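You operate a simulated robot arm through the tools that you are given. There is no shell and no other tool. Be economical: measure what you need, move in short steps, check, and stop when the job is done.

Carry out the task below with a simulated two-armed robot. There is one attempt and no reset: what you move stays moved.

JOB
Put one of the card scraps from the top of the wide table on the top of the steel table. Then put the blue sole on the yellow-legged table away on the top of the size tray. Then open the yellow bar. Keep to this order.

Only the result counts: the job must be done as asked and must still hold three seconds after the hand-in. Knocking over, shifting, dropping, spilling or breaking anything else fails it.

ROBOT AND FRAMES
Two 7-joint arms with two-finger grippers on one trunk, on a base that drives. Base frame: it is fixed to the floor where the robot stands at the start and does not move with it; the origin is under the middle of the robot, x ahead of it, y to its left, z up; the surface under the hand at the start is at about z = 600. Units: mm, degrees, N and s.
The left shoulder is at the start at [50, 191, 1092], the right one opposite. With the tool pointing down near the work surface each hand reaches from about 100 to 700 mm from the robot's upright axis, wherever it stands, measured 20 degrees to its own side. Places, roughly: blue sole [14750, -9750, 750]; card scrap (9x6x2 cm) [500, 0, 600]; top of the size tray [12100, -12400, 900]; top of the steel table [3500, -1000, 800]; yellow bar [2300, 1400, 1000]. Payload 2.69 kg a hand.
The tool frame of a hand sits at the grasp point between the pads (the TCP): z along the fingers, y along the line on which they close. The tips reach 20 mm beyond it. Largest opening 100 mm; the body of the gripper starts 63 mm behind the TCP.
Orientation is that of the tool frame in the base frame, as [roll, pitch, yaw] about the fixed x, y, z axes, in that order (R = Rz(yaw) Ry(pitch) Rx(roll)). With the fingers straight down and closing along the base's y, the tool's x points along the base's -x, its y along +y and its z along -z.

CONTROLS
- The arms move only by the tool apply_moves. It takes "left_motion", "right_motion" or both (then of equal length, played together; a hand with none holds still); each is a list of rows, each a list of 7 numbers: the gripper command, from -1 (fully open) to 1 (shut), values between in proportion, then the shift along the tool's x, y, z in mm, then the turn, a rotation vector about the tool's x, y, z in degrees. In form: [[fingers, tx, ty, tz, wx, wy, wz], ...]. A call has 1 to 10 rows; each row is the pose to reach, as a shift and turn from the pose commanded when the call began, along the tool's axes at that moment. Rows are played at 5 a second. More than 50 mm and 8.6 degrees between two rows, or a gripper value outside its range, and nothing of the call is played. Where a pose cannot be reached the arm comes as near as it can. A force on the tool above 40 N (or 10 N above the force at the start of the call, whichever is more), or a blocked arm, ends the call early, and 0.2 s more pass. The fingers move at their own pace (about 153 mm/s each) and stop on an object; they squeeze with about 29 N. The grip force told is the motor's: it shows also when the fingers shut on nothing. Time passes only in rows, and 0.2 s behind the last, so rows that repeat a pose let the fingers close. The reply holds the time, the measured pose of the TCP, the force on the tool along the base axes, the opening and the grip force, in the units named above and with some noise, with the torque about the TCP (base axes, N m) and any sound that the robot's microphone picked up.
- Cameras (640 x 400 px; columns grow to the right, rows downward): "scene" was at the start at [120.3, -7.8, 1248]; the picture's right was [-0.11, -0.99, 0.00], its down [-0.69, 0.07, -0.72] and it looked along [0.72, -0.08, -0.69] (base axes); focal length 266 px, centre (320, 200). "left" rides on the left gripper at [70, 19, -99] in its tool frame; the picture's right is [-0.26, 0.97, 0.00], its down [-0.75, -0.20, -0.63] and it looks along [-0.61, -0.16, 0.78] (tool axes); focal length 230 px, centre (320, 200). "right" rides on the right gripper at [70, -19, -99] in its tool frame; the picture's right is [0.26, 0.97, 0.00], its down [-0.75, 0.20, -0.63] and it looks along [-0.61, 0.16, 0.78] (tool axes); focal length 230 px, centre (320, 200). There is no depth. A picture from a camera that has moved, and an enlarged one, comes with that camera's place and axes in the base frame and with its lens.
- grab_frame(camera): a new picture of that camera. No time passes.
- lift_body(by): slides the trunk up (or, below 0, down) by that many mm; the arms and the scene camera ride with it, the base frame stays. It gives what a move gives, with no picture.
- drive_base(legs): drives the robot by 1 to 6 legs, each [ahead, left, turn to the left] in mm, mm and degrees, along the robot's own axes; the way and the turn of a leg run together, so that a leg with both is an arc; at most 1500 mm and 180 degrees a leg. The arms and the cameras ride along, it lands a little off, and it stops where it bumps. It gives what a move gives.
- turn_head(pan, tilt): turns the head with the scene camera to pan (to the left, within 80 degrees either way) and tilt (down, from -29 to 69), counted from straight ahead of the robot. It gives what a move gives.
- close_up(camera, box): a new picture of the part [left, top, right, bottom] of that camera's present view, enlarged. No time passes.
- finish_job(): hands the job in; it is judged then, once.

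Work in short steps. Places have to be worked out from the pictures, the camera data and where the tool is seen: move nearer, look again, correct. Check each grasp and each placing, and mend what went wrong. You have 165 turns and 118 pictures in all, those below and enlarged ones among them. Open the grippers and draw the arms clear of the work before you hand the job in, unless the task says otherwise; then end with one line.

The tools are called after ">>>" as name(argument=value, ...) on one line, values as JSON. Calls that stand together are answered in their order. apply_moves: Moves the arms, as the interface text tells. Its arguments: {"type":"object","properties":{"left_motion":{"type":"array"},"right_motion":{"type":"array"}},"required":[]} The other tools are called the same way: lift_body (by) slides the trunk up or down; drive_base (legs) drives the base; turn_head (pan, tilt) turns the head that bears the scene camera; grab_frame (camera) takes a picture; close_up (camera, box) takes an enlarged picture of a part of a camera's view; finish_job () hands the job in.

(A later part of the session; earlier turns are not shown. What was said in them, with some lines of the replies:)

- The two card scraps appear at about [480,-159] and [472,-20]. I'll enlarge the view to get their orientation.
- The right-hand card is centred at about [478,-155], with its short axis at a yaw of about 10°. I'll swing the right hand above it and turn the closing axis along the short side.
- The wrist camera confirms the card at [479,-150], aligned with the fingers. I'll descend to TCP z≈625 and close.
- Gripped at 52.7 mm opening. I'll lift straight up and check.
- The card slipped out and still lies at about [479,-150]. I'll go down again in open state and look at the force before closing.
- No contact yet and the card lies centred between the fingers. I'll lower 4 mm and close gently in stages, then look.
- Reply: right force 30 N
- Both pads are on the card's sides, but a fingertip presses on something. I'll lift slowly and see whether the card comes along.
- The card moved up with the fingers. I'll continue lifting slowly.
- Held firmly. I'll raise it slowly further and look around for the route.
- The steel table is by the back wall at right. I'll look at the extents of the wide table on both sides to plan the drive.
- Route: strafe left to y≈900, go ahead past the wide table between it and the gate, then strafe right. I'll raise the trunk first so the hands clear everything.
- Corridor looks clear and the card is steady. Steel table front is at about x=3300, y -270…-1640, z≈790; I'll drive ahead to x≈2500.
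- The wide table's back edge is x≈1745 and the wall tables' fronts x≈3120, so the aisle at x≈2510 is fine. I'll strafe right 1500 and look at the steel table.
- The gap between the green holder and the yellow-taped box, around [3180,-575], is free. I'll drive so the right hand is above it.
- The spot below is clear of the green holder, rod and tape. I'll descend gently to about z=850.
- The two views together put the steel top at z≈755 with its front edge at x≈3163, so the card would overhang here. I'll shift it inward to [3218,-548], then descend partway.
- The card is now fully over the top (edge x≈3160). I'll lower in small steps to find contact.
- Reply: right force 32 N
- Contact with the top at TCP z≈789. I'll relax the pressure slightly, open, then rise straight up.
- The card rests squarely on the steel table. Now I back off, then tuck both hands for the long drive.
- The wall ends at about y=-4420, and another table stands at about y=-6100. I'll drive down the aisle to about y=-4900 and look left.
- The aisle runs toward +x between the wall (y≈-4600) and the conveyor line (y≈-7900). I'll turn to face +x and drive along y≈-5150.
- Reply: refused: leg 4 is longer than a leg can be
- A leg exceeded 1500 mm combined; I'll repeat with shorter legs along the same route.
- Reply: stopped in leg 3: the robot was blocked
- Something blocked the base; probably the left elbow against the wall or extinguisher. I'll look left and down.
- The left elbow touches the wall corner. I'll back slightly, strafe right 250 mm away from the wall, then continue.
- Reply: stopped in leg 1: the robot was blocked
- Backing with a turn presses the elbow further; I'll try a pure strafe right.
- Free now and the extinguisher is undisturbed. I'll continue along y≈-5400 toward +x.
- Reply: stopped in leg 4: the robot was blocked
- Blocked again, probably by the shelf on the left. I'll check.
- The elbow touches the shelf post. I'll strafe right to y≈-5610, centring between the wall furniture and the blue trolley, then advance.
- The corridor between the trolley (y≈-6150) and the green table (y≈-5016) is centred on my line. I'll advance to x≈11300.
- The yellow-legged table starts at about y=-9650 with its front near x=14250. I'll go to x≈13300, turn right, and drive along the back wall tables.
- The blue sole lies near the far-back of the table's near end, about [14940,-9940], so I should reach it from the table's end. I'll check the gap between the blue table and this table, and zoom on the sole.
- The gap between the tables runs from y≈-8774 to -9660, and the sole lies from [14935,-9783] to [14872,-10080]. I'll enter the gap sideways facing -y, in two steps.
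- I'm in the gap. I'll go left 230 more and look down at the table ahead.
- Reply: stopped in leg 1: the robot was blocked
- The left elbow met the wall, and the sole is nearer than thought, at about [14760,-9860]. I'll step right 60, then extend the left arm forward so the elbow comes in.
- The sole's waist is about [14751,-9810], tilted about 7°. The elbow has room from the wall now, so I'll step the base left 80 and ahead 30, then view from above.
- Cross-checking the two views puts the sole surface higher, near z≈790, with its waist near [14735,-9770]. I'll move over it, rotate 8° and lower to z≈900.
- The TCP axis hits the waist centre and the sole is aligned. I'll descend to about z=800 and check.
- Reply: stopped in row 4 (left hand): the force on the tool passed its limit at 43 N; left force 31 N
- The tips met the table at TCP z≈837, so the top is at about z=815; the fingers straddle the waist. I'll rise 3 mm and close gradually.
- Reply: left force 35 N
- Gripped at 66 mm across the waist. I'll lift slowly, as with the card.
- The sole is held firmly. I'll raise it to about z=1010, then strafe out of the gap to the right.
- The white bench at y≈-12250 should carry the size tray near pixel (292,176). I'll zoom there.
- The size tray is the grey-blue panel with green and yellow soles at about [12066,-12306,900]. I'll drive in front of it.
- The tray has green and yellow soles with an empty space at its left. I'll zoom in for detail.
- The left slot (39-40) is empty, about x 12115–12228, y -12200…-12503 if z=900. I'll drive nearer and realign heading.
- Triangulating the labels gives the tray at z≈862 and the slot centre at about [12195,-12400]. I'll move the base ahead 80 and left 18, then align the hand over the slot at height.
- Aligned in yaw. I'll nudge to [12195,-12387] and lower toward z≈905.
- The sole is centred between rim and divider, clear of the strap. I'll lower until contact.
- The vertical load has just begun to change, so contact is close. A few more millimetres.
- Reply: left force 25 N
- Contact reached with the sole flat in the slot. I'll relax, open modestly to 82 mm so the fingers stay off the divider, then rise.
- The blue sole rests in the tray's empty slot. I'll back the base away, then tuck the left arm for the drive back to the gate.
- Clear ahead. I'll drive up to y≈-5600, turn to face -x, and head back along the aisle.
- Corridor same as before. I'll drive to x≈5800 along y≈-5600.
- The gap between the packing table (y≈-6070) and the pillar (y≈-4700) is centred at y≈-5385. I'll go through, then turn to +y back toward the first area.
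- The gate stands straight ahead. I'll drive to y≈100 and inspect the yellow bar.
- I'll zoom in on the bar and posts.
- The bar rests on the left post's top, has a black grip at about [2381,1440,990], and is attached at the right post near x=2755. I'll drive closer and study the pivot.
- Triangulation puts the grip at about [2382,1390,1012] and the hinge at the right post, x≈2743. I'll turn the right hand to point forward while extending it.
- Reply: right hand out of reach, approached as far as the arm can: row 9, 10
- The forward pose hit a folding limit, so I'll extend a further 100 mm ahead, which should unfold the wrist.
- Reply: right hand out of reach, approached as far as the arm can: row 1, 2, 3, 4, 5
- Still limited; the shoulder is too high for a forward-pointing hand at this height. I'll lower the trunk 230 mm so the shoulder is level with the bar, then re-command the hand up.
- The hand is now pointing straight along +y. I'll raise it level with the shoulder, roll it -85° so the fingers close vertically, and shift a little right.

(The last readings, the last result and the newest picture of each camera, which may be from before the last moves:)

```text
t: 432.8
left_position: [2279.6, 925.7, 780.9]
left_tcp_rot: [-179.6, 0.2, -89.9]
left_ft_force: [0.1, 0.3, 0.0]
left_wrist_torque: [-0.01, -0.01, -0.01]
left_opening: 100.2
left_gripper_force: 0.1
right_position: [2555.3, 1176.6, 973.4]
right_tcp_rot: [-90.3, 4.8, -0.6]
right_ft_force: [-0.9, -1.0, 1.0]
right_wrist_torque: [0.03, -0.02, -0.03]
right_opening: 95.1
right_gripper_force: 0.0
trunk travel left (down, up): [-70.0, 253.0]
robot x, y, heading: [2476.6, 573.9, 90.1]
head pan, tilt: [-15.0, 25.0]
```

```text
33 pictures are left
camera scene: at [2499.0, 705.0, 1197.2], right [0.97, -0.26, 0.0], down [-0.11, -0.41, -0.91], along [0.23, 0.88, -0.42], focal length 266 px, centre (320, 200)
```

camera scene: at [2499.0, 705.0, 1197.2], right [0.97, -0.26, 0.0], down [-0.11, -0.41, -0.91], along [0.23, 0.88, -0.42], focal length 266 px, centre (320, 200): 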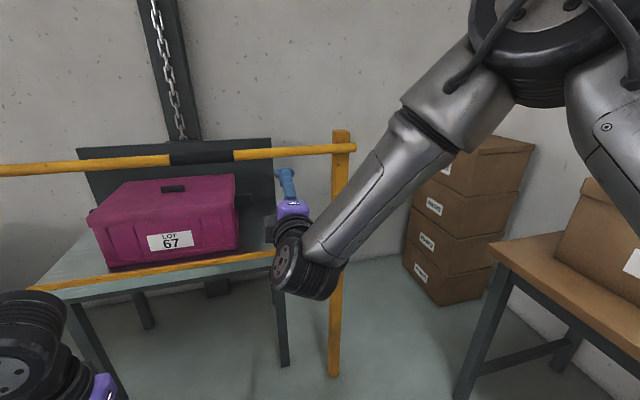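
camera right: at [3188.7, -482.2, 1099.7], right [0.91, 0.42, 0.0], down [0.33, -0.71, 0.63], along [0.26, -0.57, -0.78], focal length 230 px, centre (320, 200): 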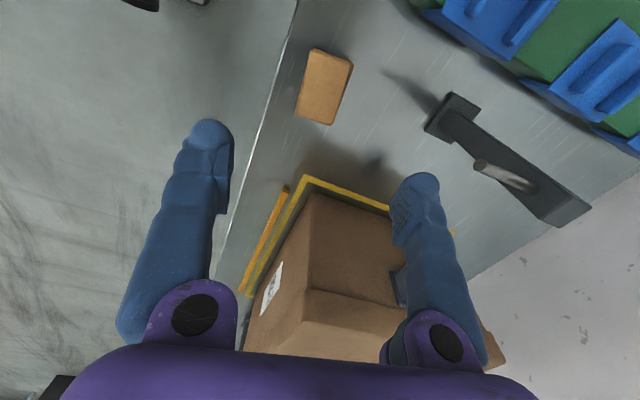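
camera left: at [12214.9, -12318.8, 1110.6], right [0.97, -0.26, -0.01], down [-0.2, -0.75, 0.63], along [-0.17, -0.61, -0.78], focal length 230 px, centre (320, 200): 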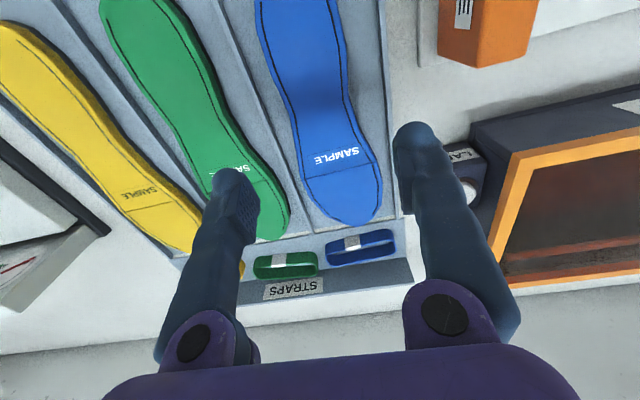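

Reachable now. I'll level the fingers at z≈1015, then strafe left 155 so the hand lines up with the grip, and advance partway.

>>> apply_moves(right_motion=[[-0.9, 0, -15, 0, 0, 0, -2], [-0.9, 0, -30, 0, 0, 0, -4], [-0.9, 0, -42, 0, 0, 0, -4.8], [-0.9, 0, -42, 0, 0, 0, -4.8]])

>>> drive_base(legs=[[0, 155, 0], [120, 0, 0]])

>>> grab_frame(camera="right")

>>> grab_frame(camera="scene")

```text
t: 433.8
left_position: [2280.1, 925.5, 782.5]
left_tcp_rot: [-179.6, 0.0, -90.1]
left_ft_force: [0.3, 0.8, 0.4]
left_wrist_torque: [0.0, -0.01, -0.01]
left_opening: 100.2
left_gripper_force: 0.0
right_position: [2556.5, 1177.6, 1013.1]
right_tcp_rot: [-90.2, 0.1, -0.6]
right_ft_force: [-1.1, 0.6, -0.8]
right_wrist_torque: [0.01, 0.03, -0.03]
right_opening: 94.8
right_gripper_force: 0.1
trunk travel left (down, up): [-70.0, 253.0]
robot x, y, heading: [2472.7, 573.5, 90.0]
head pan, tilt: [-15.0, 25.0]
```

```text
t: 436.7
left_position: [2124.5, 1045.1, 782.3]
left_tcp_rot: [-179.5, 0.0, -90.0]
left_ft_force: [0.0, 0.4, 0.6]
left_wrist_torque: [-0.04, 0.01, 0.02]
left_opening: 100.0
left_gripper_force: 0.1
right_position: [2401.8, 1296.1, 1014.5]
right_tcp_rot: [-90.3, 0.2, -0.6]
right_ft_force: [0.6, 0.5, -0.6]
right_wrist_torque: [0.02, -0.01, -0.02]
right_opening: 95.1
right_gripper_force: 0.1
trunk travel left (down, up): [-70.0, 253.0]
robot x, y, heading: [2322.0, 691.2, 90.1]
head pan, tilt: [-15.0, 25.0]
```

```text
32 pictures are left
camera right: at [2471.5, 1198.4, 1033.4], right [0.26, -0.01, -0.97], down [-0.76, -0.62, -0.2], along [-0.6, 0.78, -0.16], focal length 230 px, centre (320, 200)
```

right: 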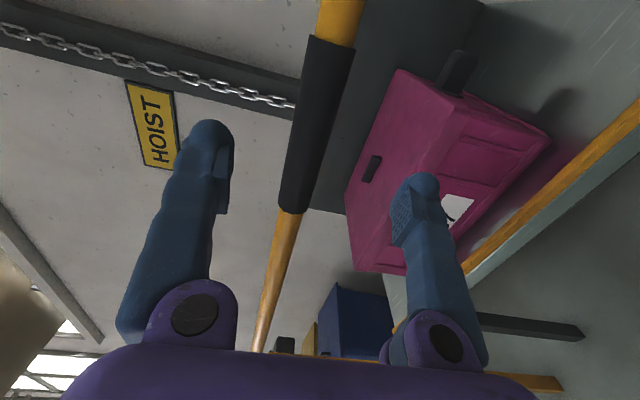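

```text
31 pictures are left
camera scene: at [2343.7, 825.1, 1197.1], right [0.97, -0.26, 0.0], down [-0.11, -0.41, -0.91], along [0.23, 0.88, -0.42], focal length 266 px, centre (320, 200)
```

scene: 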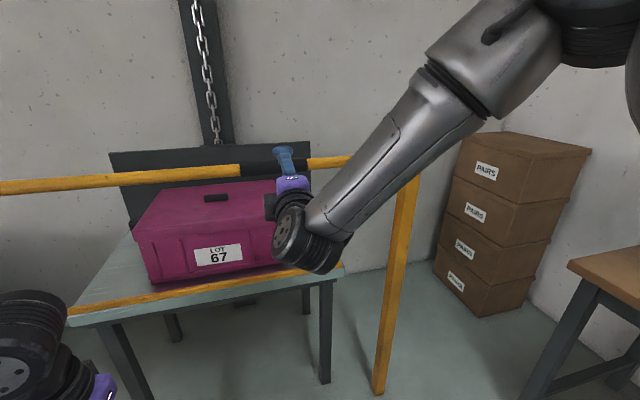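

The bar runs between the open fingers at z≈1022, y≈1390. I'll raise 8 mm and advance the base 92 mm so it sits between the pads.

>>> apply_moves(right_motion=[[-0.9, 0, -8, 0, 0, 0, 0], [-0.9, 0, -8, 0, 0, 0, 0]])

>>> drive_base(legs=[[92, 0, 0]])

>>> grab_frame(camera="right")

```text
t: 437.3
left_position: [2124.8, 1045.9, 782.2]
left_tcp_rot: [-179.6, 0.1, -89.8]
left_ft_force: [-0.3, 0.0, 0.0]
left_wrist_torque: [-0.02, -0.02, 0.0]
left_opening: 100.2
left_gripper_force: 0.1
right_position: [2402.7, 1296.4, 1022.7]
right_tcp_rot: [-90.2, 0.1, -0.5]
right_ft_force: [0.0, -0.3, 0.0]
right_wrist_torque: [-0.01, -0.01, 0.02]
right_opening: 94.9
right_gripper_force: 0.0
trunk travel left (down, up): [-70.0, 253.0]
robot x, y, heading: [2321.2, 693.3, 90.2]
head pan, tilt: [-15.0, 25.0]
```

```text
t: 438.4
left_position: [2125.8, 1136.7, 780.9]
left_tcp_rot: [-179.7, 0.0, -89.9]
left_ft_force: [-0.1, -0.7, 0.0]
left_wrist_torque: [0.02, -0.03, -0.03]
left_opening: 100.1
left_gripper_force: 0.2
right_position: [2402.1, 1388.2, 1022.1]
right_tcp_rot: [-90.3, 0.2, -0.6]
right_ft_force: [0.7, -0.8, 0.1]
right_wrist_torque: [0.01, -0.01, 0.0]
right_opening: 95.0
right_gripper_force: 0.1
trunk travel left (down, up): [-70.0, 253.0]
robot x, y, heading: [2320.2, 788.6, 90.2]
head pan, tilt: [-15.0, 25.0]
```

```text
30 pictures are left
camera right: at [2471.7, 1290.0, 1041.6], right [0.26, -0.01, -0.97], down [-0.76, -0.62, -0.2], along [-0.6, 0.78, -0.16], focal length 230 px, centre (320, 200)
```

right: 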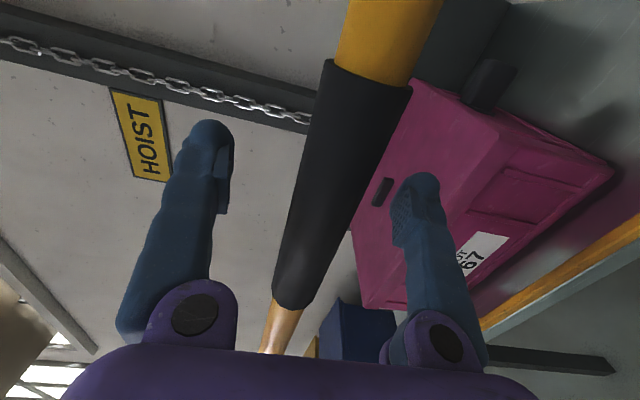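

The sleeve is between the pads, about 8 mm low of centre. I'll lower 8 mm and close gradually.

>>> apply_moves(right_motion=[[-0.6, 0, 4, 0, 0, 0, 0], [-0.4, 0, 8, 0, 0, 0, 0], [-0.1, 0, 8, 0, 0, 0, 0], [0.2, 0, 8, 0, 0, 0, 0], [0.6, 0, 8, 0, 0, 0, 0], [1, 0, 8, 0, 0, 0, 0], [1, 0, 8, 0, 0, 0, 0]])

>>> grab_frame(camera="right")

```text
t: 440.0
left_position: [2124.0, 1136.2, 781.8]
left_tcp_rot: [-179.6, 0.2, -90.0]
left_ft_force: [-0.1, 0.7, 0.5]
left_wrist_torque: [-0.02, 0.01, -0.02]
left_opening: 99.8
left_gripper_force: 0.1
right_position: [2403.3, 1389.0, 1020.1]
right_tcp_rot: [-89.4, 0.2, -0.7]
right_ft_force: [0.3, 18.8, 31.3]
right_wrist_torque: [-0.33, -0.34, 0.51]
right_opening: 20.6
right_gripper_force: 45.1
trunk travel left (down, up): [-70.0, 253.0]
robot x, y, heading: [2320.3, 789.7, 90.4]
head pan, tilt: [-15.0, 25.0]
```

```text
29 pictures are left
camera right: at [2471.8, 1290.1, 1038.0], right [0.25, 0.01, -0.97], down [-0.76, -0.62, -0.2], along [-0.6, 0.79, -0.15], focal length 230 px, centre (320, 200)
```

right: 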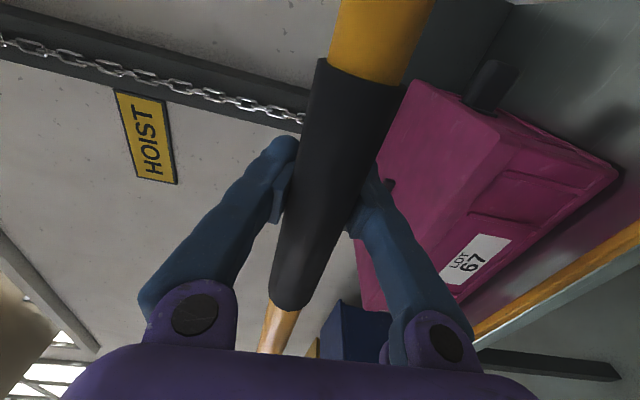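

Gripped on the sleeve. Now a small test lift along an arc about the right-post hinge, watching forces.

>>> apply_moves(right_motion=[[1, 0, -6, 0, 0, 0, 0], [1, 0, -12, 0, 0, 0, 1], [1, 0.2, -18, 0, 0, 0, 2], [1, 0.5, -24, 0, 0, 0, 3], [1, 0.8, -30, 0, 0, 0, 4]])

>>> grab_frame(camera="scene")

```text
t: 441.2
left_position: [2124.0, 1137.6, 781.0]
left_tcp_rot: [-179.7, -0.1, -89.8]
left_ft_force: [0.4, 0.5, -0.3]
left_wrist_torque: [0.0, 0.01, -0.01]
left_opening: 100.3
left_gripper_force: 0.0
right_position: [2404.0, 1390.2, 1043.2]
right_tcp_rot: [-90.4, 4.2, -0.5]
right_ft_force: [2.3, 11.7, -5.9]
right_wrist_torque: [-0.26, 0.09, 0.68]
right_opening: 20.8
right_gripper_force: 44.9
trunk travel left (down, up): [-70.0, 253.0]
robot x, y, heading: [2320.6, 784.1, 89.9]
head pan, tilt: [-15.0, 25.0]
```

```text
28 pictures are left
camera scene: at [2344.1, 917.9, 1196.8], right [0.97, -0.26, 0.0], down [-0.11, -0.41, -0.91], along [0.23, 0.87, -0.42], focal length 266 px, centre (320, 200)
```

scene: 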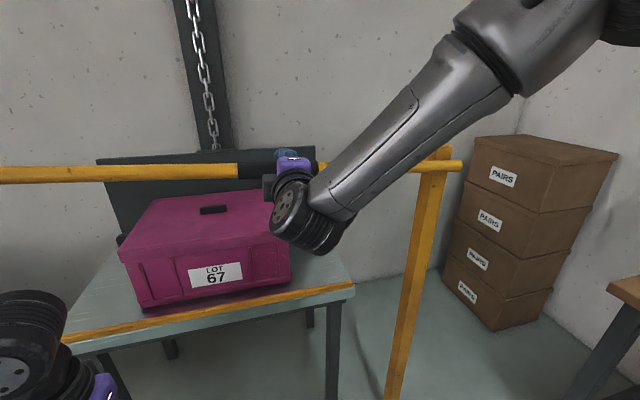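

The bar lifts freely about the hinge. I'll continue along the arc by 24°.

>>> apply_moves(right_motion=[[1, 0.5, -17.6, 0, 0, 0, 3], [1, 1.9, -35.2, 0, 0, 0, 6], [1, 4.2, -52.7, 0, 0, 0, 9], [1, 7.4, -70.1, 0, 0, 0, 12], [1, 11.5, -87.2, 0, 0, 0, 15], [1, 16.5, -104.1, 0, 0, 0, 18], [1, 22.4, -120.8, 0, 0, 0, 21], [1, 29.1, -137.1, 0, 0, 0, 24]])

>>> grab_frame(camera="scene")

```text
t: 443.0
left_position: [2124.9, 1137.3, 780.7]
left_tcp_rot: [-179.6, 0.1, -89.9]
left_ft_force: [0.4, -0.8, 0.2]
left_wrist_torque: [0.05, -0.01, 0.0]
left_opening: 100.2
left_gripper_force: 0.0
right_position: [2440.6, 1389.1, 1179.4]
right_tcp_rot: [-90.2, 28.2, -0.6]
right_ft_force: [-1.0, 8.9, 4.8]
right_wrist_torque: [0.09, -1.12, 0.14]
right_opening: 20.6
right_gripper_force: 44.7
trunk travel left (down, up): [-70.0, 253.0]
robot x, y, heading: [2320.4, 786.6, 90.0]
head pan, tilt: [-15.0, 25.0]
```

```text
27 pictures are left
camera scene: at [2343.4, 917.2, 1197.1], right [0.97, -0.26, 0.0], down [-0.11, -0.41, -0.91], along [0.23, 0.88, -0.42], focal length 266 px, centre (320, 200)
```

scene: 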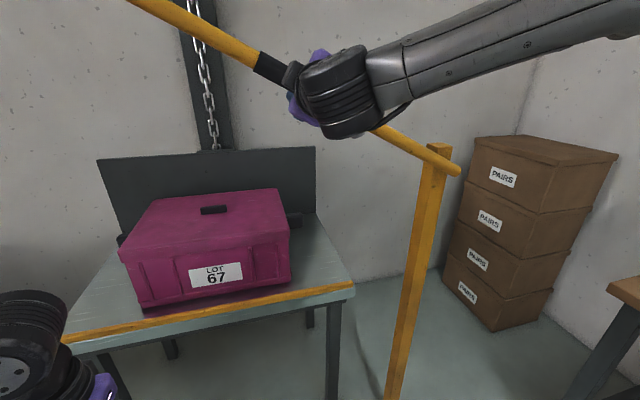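

Opening well at 28°. I'll continue another 27°.

>>> apply_moves(right_motion=[[1, 0.5, -17.6, 0, 0, 0, 3], [1, 1.9, -35.2, 0, 0, 0, 6], [1, 4.2, -52.7, 0, 0, 0, 9], [1, 7.4, -70.1, 0, 0, 0, 12], [1, 11.5, -87.2, 0, 0, 0, 15], [1, 16.5, -104.1, 0, 0, 0, 18], [1, 22.4, -120.8, 0, 0, 0, 21], [1, 29.1, -137.1, 0, 0, 0, 24], [1, 36.7, -153, 0, 0, 0, 27]])

```text
t: 445.0
left_position: [2124.1, 1137.7, 779.3]
left_tcp_rot: [-179.6, 0.0, -89.9]
left_ft_force: [0.2, 0.5, 0.5]
left_wrist_torque: [-0.01, 0.01, -0.01]
left_opening: 99.9
left_gripper_force: 0.0
right_position: [2543.2, 1388.6, 1300.0]
right_tcp_rot: [-89.7, 54.8, 0.1]
right_ft_force: [-4.1, 15.3, 11.4]
right_wrist_torque: [-0.14, -0.96, 0.04]
right_opening: 20.6
right_gripper_force: 44.9
trunk travel left (down, up): [-70.0, 253.0]
robot x, y, heading: [2321.2, 787.4, 89.9]
head pan, tilt: [-15.0, 25.0]
stopped in row 9 (right hand): the force on the tool passed its limit at 43 N (the readings are from after the stop); the commanded pose is now the measured one
```

Force limit tripped near 54°. I'll look to see whether it is a stop or arc mismatch.

>>> turn_head(pan=-15, tilt=0)

>>> grab_frame(camera="scene")

```text
t: 445.9
left_position: [2123.7, 1137.5, 781.7]
left_tcp_rot: [-179.5, -0.1, -89.8]
left_ft_force: [0.5, 0.0, -0.3]
left_wrist_torque: [0.03, 0.0, 0.02]
left_opening: 100.0
left_gripper_force: 0.0
right_position: [2542.2, 1388.3, 1298.7]
right_tcp_rot: [-89.9, 55.0, 0.0]
right_ft_force: [-6.8, 23.6, 18.5]
right_wrist_torque: [0.25, -1.48, 0.36]
right_opening: 21.1
right_gripper_force: 45.0
trunk travel left (down, up): [-70.0, 253.0]
robot x, y, heading: [2323.1, 784.7, 90.1]
head pan, tilt: [-15.0, 0.0]
```

```text
26 pictures are left
camera scene: at [2340.8, 916.4, 1237.4], right [0.97, -0.26, 0.0], down [0.0, 0.0, -1.0], along [0.26, 0.97, 0.0], focal length 266 px, centre (320, 200)
```

scene: 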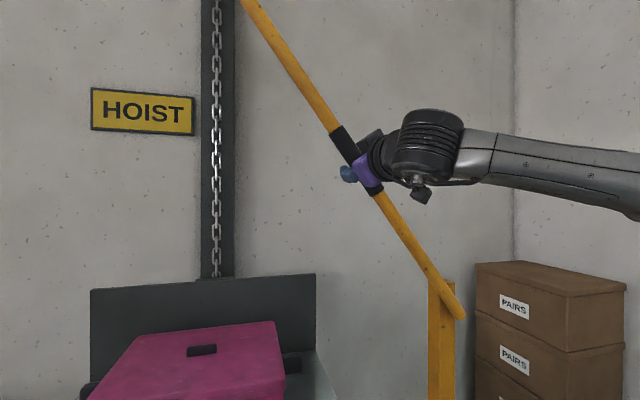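

It's arc mismatch (mostly radial force); fitting my three points gives pivot [2745,1024], R=342. I'll relieve 3 mm outward and continue with the corrected arc.

>>> apply_moves(right_motion=[[1, -3, 0, 3, 0, 0, 0], [1, -2.5, -17.9, 3, 0, 0, 3], [1, -1.1, -35.7, 3, 0, 0, 6], [1, 1.2, -53.5, 3, 0, 0, 9], [1, 4.5, -71.1, 3, 0, 0, 12], [1, 8.7, -88.5, 3, 0, 0, 15], [1, 13.7, -105.7, 3, 0, 0, 18], [1, 19.7, -122.6, 3, 0, 0, 21], [1, 26.6, -139.1, 3, 0, 0, 24]])

>>> grab_frame(camera="scene")

```text
t: 447.9
left_position: [2123.0, 1136.9, 781.6]
left_tcp_rot: [-179.6, 0.0, -89.9]
left_ft_force: [0.3, 0.8, -0.1]
left_wrist_torque: [0.0, -0.04, 0.03]
left_opening: 100.1
left_gripper_force: 0.0
right_position: [2672.2, 1389.3, 1359.7]
right_tcp_rot: [-88.1, 79.0, 1.4]
right_ft_force: [0.3, 17.0, 24.6]
right_wrist_torque: [0.02, -1.53, 0.03]
right_opening: 21.2
right_gripper_force: 44.8
trunk travel left (down, up): [-70.0, 253.0]
robot x, y, heading: [2319.3, 787.6, 90.1]
head pan, tilt: [-15.0, 0.0]
```

```text
25 pictures are left
camera scene: at [2341.4, 915.0, 1237.7], right [0.97, -0.26, 0.0], down [0.0, 0.0, -1.0], along [0.26, 0.97, 0.0], focal length 266 px, centre (320, 200)
```

scene: 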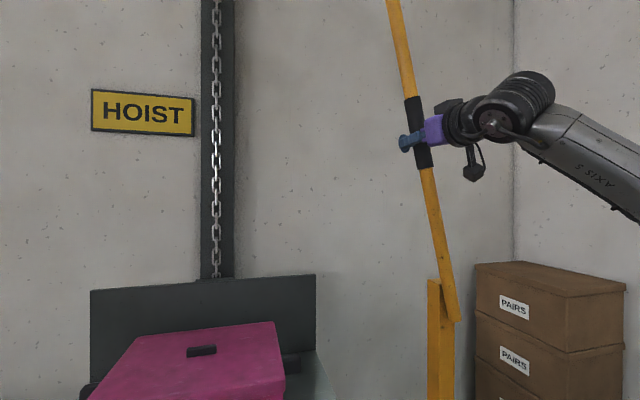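

The bar is at about 78°. I'll relieve outward 4 mm and continue toward vertical, watching for a stop.

>>> apply_moves(right_motion=[[1, -4, 0, 1, 0, 0, 0], [1, -3.9, -9, 1, 0, 0, 1.5], [1, -3.5, -17.9, 1, 0, 0, 3], [1, -2.9, -26.8, 1, 0, 0, 4.5], [1, -2.1, -35.7, 1, 0, 0, 6], [1, -1.1, -44.6, 1, 0, 0, 7.5], [1, 0.2, -53.5, 1, 0, 0, 9], [1, 1.7, -62.3, 1, 0, 0, 10.5], [1, 3.5, -71.1, 1, 0, 0, 12]])

>>> grab_frame(camera="scene")

```text
t: 449.9
left_position: [2124.6, 1136.7, 779.4]
left_tcp_rot: [-179.6, 0.1, -89.9]
left_ft_force: [0.4, 0.5, -0.1]
left_wrist_torque: [-0.03, -0.01, 0.0]
left_opening: 100.0
left_gripper_force: 0.0
right_position: [2744.6, 1389.7, 1368.4]
right_tcp_rot: [76.0, 88.9, 165.6]
right_ft_force: [6.0, 8.2, 18.1]
right_wrist_torque: [-0.93, -1.29, -0.13]
right_opening: 21.3
right_gripper_force: 45.1
trunk travel left (down, up): [-70.0, 253.0]
robot x, y, heading: [2319.8, 783.0, 90.0]
head pan, tilt: [-15.0, 0.0]
```

```text
24 pictures are left
camera scene: at [2342.6, 914.4, 1237.7], right [0.97, -0.26, 0.0], down [0.0, 0.0, -1.0], along [0.26, 0.97, 0.0], focal length 266 px, centre (320, 200)
```

scene: 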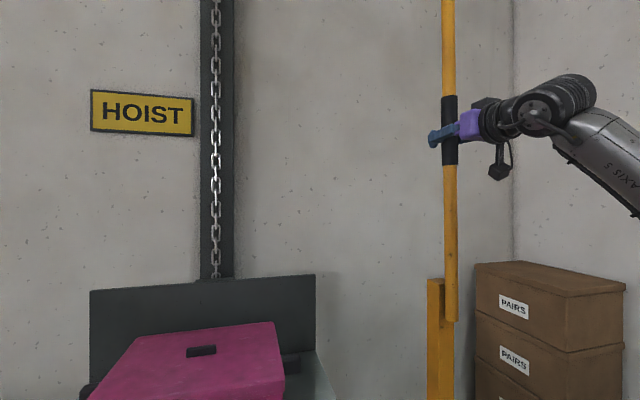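

The bar is vertical with no hard stop felt. I'll push a few degrees beyond to make it stay open, watching force.

>>> apply_moves(right_motion=[[1, -2, 0, 0, 0, 0, 0], [1, -2, -6, 0, 0, 0, 1], [1, -1.8, -12, 0, 0, 0, 2], [1, -1.5, -18, 0, 0, 0, 3], [1, -1.2, -24, 0, 0, 0, 4], [1, -0.7, -30, 0, 0, 0, 5], [1, -0.2, -36, 0, 0, 0, 6]])

```text
t: 451.5
left_position: [2123.8, 1136.9, 782.2]
left_tcp_rot: [-179.7, 0.1, -89.8]
left_ft_force: [0.0, -0.8, 1.1]
left_wrist_torque: [0.02, 0.0, 0.02]
left_opening: 100.1
left_gripper_force: 0.0
right_position: [2782.0, 1388.4, 1366.1]
right_tcp_rot: [88.9, 83.0, 178.6]
right_ft_force: [8.7, 9.2, 13.8]
right_wrist_torque: [-0.71, -1.61, -0.06]
right_opening: 20.8
right_gripper_force: 44.5
trunk travel left (down, up): [-70.0, 253.0]
robot x, y, heading: [2321.0, 782.9, 89.8]
head pan, tilt: [-15.0, 0.0]
```

Still free past vertical; the vertical is the safest balance, so I'll return to about 91° and then loosen the fingers a little to see whether the bar stays.

>>> apply_moves(right_motion=[[1, 0, 10, 0, 0, 0, -1.5], [1, 0, 20, 0, 0, 0, -3], [1, 0, 29, 0, 0, 0, -5], [1, 0, 29, 0, 0, 0, -5], [0.3, 0, 29, 0, 0, 0, -5], [0.3, 0, 29, 0, 0, 0, -5], [0.3, 0, 29, 0, 0, 0, -5], [0.3, 0, 29, 0, 0, 0, -5]])

>>> close_up(camera="scene", box=[370, 60, 530, 160])

```text
t: 453.3
left_position: [2124.5, 1136.3, 781.5]
left_tcp_rot: [-179.8, 0.1, -90.0]
left_ft_force: [0.0, -0.5, -1.1]
left_wrist_torque: [-0.02, 0.04, 0.01]
left_opening: 100.1
left_gripper_force: 0.0
right_position: [2752.9, 1389.3, 1367.7]
right_tcp_rot: [88.4, 87.9, 178.0]
right_ft_force: [1.8, 0.7, -0.7]
right_wrist_torque: [0.01, 0.01, 0.02]
right_opening: 36.0
right_gripper_force: 0.3
trunk travel left (down, up): [-70.0, 253.0]
robot x, y, heading: [2321.6, 785.3, 90.1]
head pan, tilt: [-15.0, 0.0]
```

```text
4.00 times, centred on (450, 110) of scene
camera zoom: at [2343.3, 914.5, 1237.5], right [0.97, -0.26, 0.0], down [0.0, 0.0, -1.0], along [0.26, 0.97, 0.0], focal length 1064 px, centre (-200, 560)
```

zoom: 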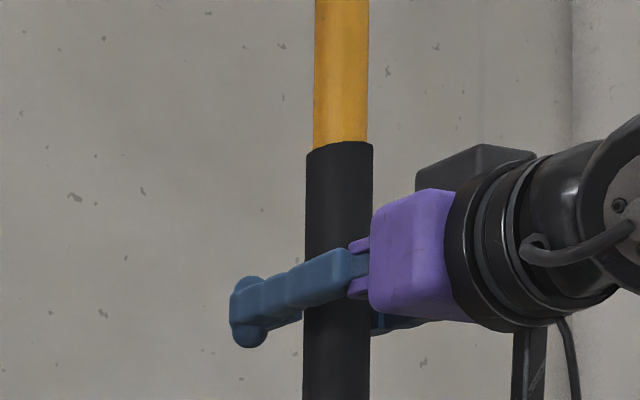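

Forces dropped to zero and the bar stays vertical. I'll open fully and wait a second, then check before withdrawing.

>>> apply_moves(right_motion=[[0, 0, 0, 0, 0, 0, 0], [-0.3, 0, 0, 0, 0, 0, 0], [-0.6, 0, 0, 0, 0, 0, 0], [-0.9, 0, 0, 0, 0, 0, 0], [-0.9, 0, 0, 0, 0, 0, 0], [-0.9, 0, 0, 0, 0, 0, 0], [-0.9, 0, 0, 0, 0, 0, 0], [-0.9, 0, 0, 0, 0, 0, 0], [-0.9, 0, 0, 0, 0, 0, 0]])

>>> grab_frame(camera="scene")

>>> grab_frame(camera="right")

```text
t: 455.3
left_position: [2124.2, 1137.2, 781.5]
left_tcp_rot: [-179.7, 0.1, -89.9]
left_ft_force: [-1.1, 0.8, -0.3]
left_wrist_torque: [0.06, 0.0, -0.03]
left_opening: 100.4
left_gripper_force: 0.1
right_position: [2753.1, 1390.3, 1368.6]
right_tcp_rot: [87.9, 87.9, 177.6]
right_ft_force: [4.9, -0.4, -0.1]
right_wrist_torque: [0.03, 0.05, 0.1]
right_opening: 96.8
right_gripper_force: 1.7
trunk travel left (down, up): [-70.0, 253.0]
robot x, y, heading: [2322.0, 786.3, 90.0]
head pan, tilt: [-15.0, 0.0]
```

```text
22 pictures are left
camera scene: at [2343.7, 914.3, 1237.5], right [0.97, -0.26, 0.0], down [0.0, 0.0, -1.0], along [0.26, 0.97, 0.0], focal length 266 px, centre (320, 200)
```

scene: 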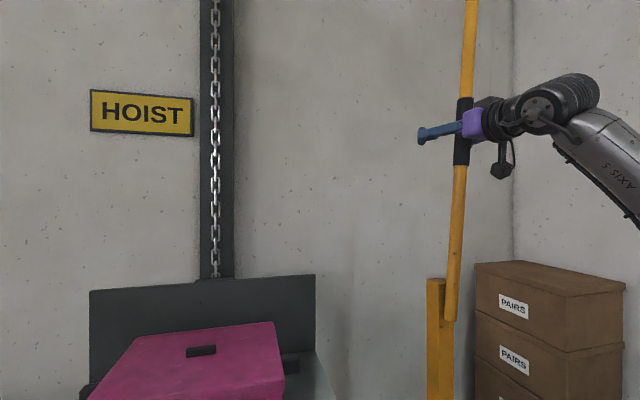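

```text
21 pictures are left
camera right: at [2769.0, 1291.7, 1299.3], right [-0.97, 0.01, -0.22], down [-0.18, -0.63, 0.76], along [-0.13, 0.78, 0.61], focal length 230 px, centre (320, 200)
```

right: 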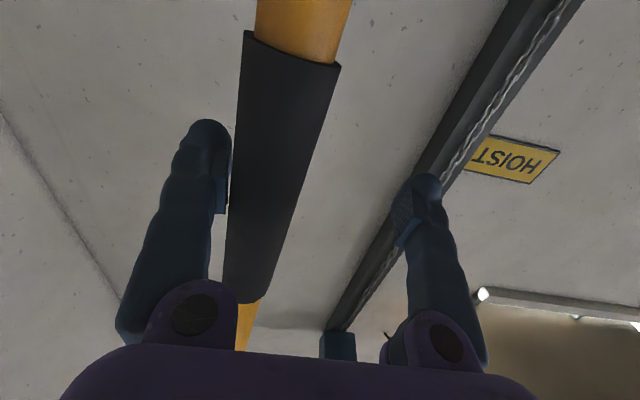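

The bar has tipped slightly past vertical and rests on my right finger, so gravity acts. I'll follow it slowly to the right to find its stop while still catching it.

>>> apply_moves(right_motion=[[-0.9, 0, -6, 0, 0, 0, 1], [-0.9, 0.5, -12, 0, 0, 0, 2], [-0.9, 1, -18, 0, 0, 0, 3], [-0.9, 1.5, -24, 0, 0, 0, 4], [-0.9, 2, -30, 0, 0, 0, 5], [-0.9, 2.5, -36, 0, 0, 0, 6], [-0.9, 2.5, -36, 0, 0, 0, 6], [-0.9, 2.5, -36, 0, 0, 0, 6]])

>>> grab_frame(camera="right")

```text
t: 457.1
left_position: [2124.5, 1136.2, 781.2]
left_tcp_rot: [-179.6, 0.0, -89.9]
left_ft_force: [-0.5, -0.1, 0.9]
left_wrist_torque: [0.02, -0.01, -0.02]
left_opening: 100.0
left_gripper_force: 0.0
right_position: [2787.9, 1390.6, 1365.8]
right_tcp_rot: [89.5, 81.9, 179.1]
right_ft_force: [0.8, 0.1, -0.3]
right_wrist_torque: [0.01, -0.01, -0.03]
right_opening: 94.9
right_gripper_force: 0.0
trunk travel left (down, up): [-70.0, 253.0]
robot x, y, heading: [2320.1, 784.0, 90.0]
head pan, tilt: [-15.0, 0.0]
```

```text
20 pictures are left
camera right: at [2796.8, 1291.9, 1294.4], right [-0.99, 0.01, -0.12], down [-0.1, -0.63, 0.77], along [-0.07, 0.78, 0.63], focal length 230 px, centre (320, 200)
```

right: 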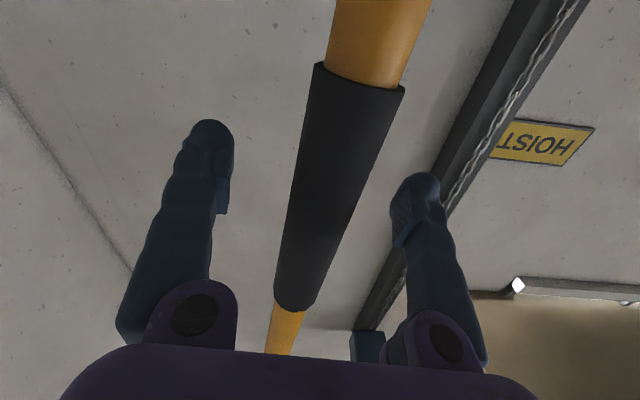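

The bar has reached its stop past vertical and no longer touches the fingers: it rests open. I'll back straight away and verify.

>>> drive_base(legs=[[-350, 0, 0]])

>>> turn_head(pan=-15, tilt=5)

>>> grab_frame(camera="scene")

```text
t: 459.4
left_position: [2125.5, 784.3, 781.0]
left_tcp_rot: [-179.6, 0.1, -90.0]
left_ft_force: [-0.7, 0.0, 0.5]
left_wrist_torque: [0.01, 0.03, 0.01]
left_opening: 100.0
left_gripper_force: 0.0
right_position: [2790.1, 1037.6, 1365.2]
right_tcp_rot: [89.4, 82.0, 179.0]
right_ft_force: [0.4, 0.3, -0.2]
right_wrist_torque: [0.02, 0.0, -0.04]
right_opening: 95.3
right_gripper_force: 0.1
trunk travel left (down, up): [-70.0, 253.0]
robot x, y, heading: [2322.1, 436.6, 90.0]
head pan, tilt: [-15.0, 0.0]
```

```text
t: 460.1
left_position: [2125.5, 784.5, 780.9]
left_tcp_rot: [-179.6, 0.2, -90.0]
left_ft_force: [0.5, 0.2, -0.5]
left_wrist_torque: [-0.02, -0.02, 0.02]
left_opening: 100.1
left_gripper_force: 0.0
right_position: [2789.6, 1037.9, 1365.0]
right_tcp_rot: [89.7, 81.9, 179.1]
right_ft_force: [-0.6, -0.6, 0.0]
right_wrist_torque: [0.04, -0.01, 0.01]
right_opening: 95.0
right_gripper_force: 0.2
trunk travel left (down, up): [-70.0, 253.0]
robot x, y, heading: [2322.4, 437.4, 89.9]
head pan, tilt: [-15.0, 5.0]
```

```text
19 pictures are left
camera scene: at [2343.9, 564.2, 1229.6], right [0.97, -0.26, 0.0], down [-0.02, -0.08, -1.0], along [0.26, 0.96, -0.09], focal length 266 px, centre (320, 200)
```

scene: 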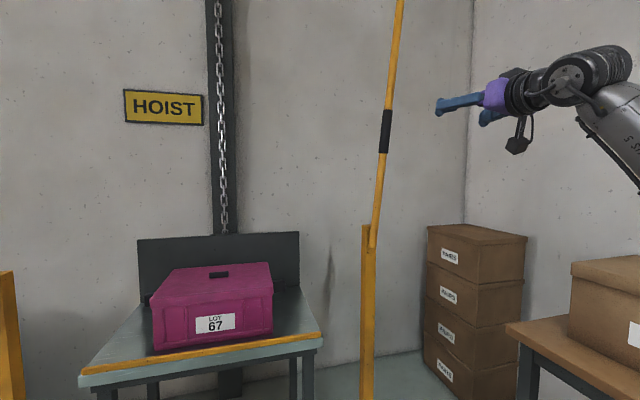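

The bar stands open against its stop, the hands are open and clear, the card is on the steel table and the sole is in the size tray. Handing in.

>>> finish_job()

```text
The job is handed in.
```

I did all three steps in order and handed the job in: a card scrap is on the steel table, the blue sole is in the empty 39–40 slot of the size tray, and the yellow bar is swung up and resting open just past vertical. I saw each one in place after letting go, but I did not go back to re-check the card or the sole before handing in. On the drive, the left elbow bumped the pillar corner, a shelf post and the wall; I saw nothing moved.
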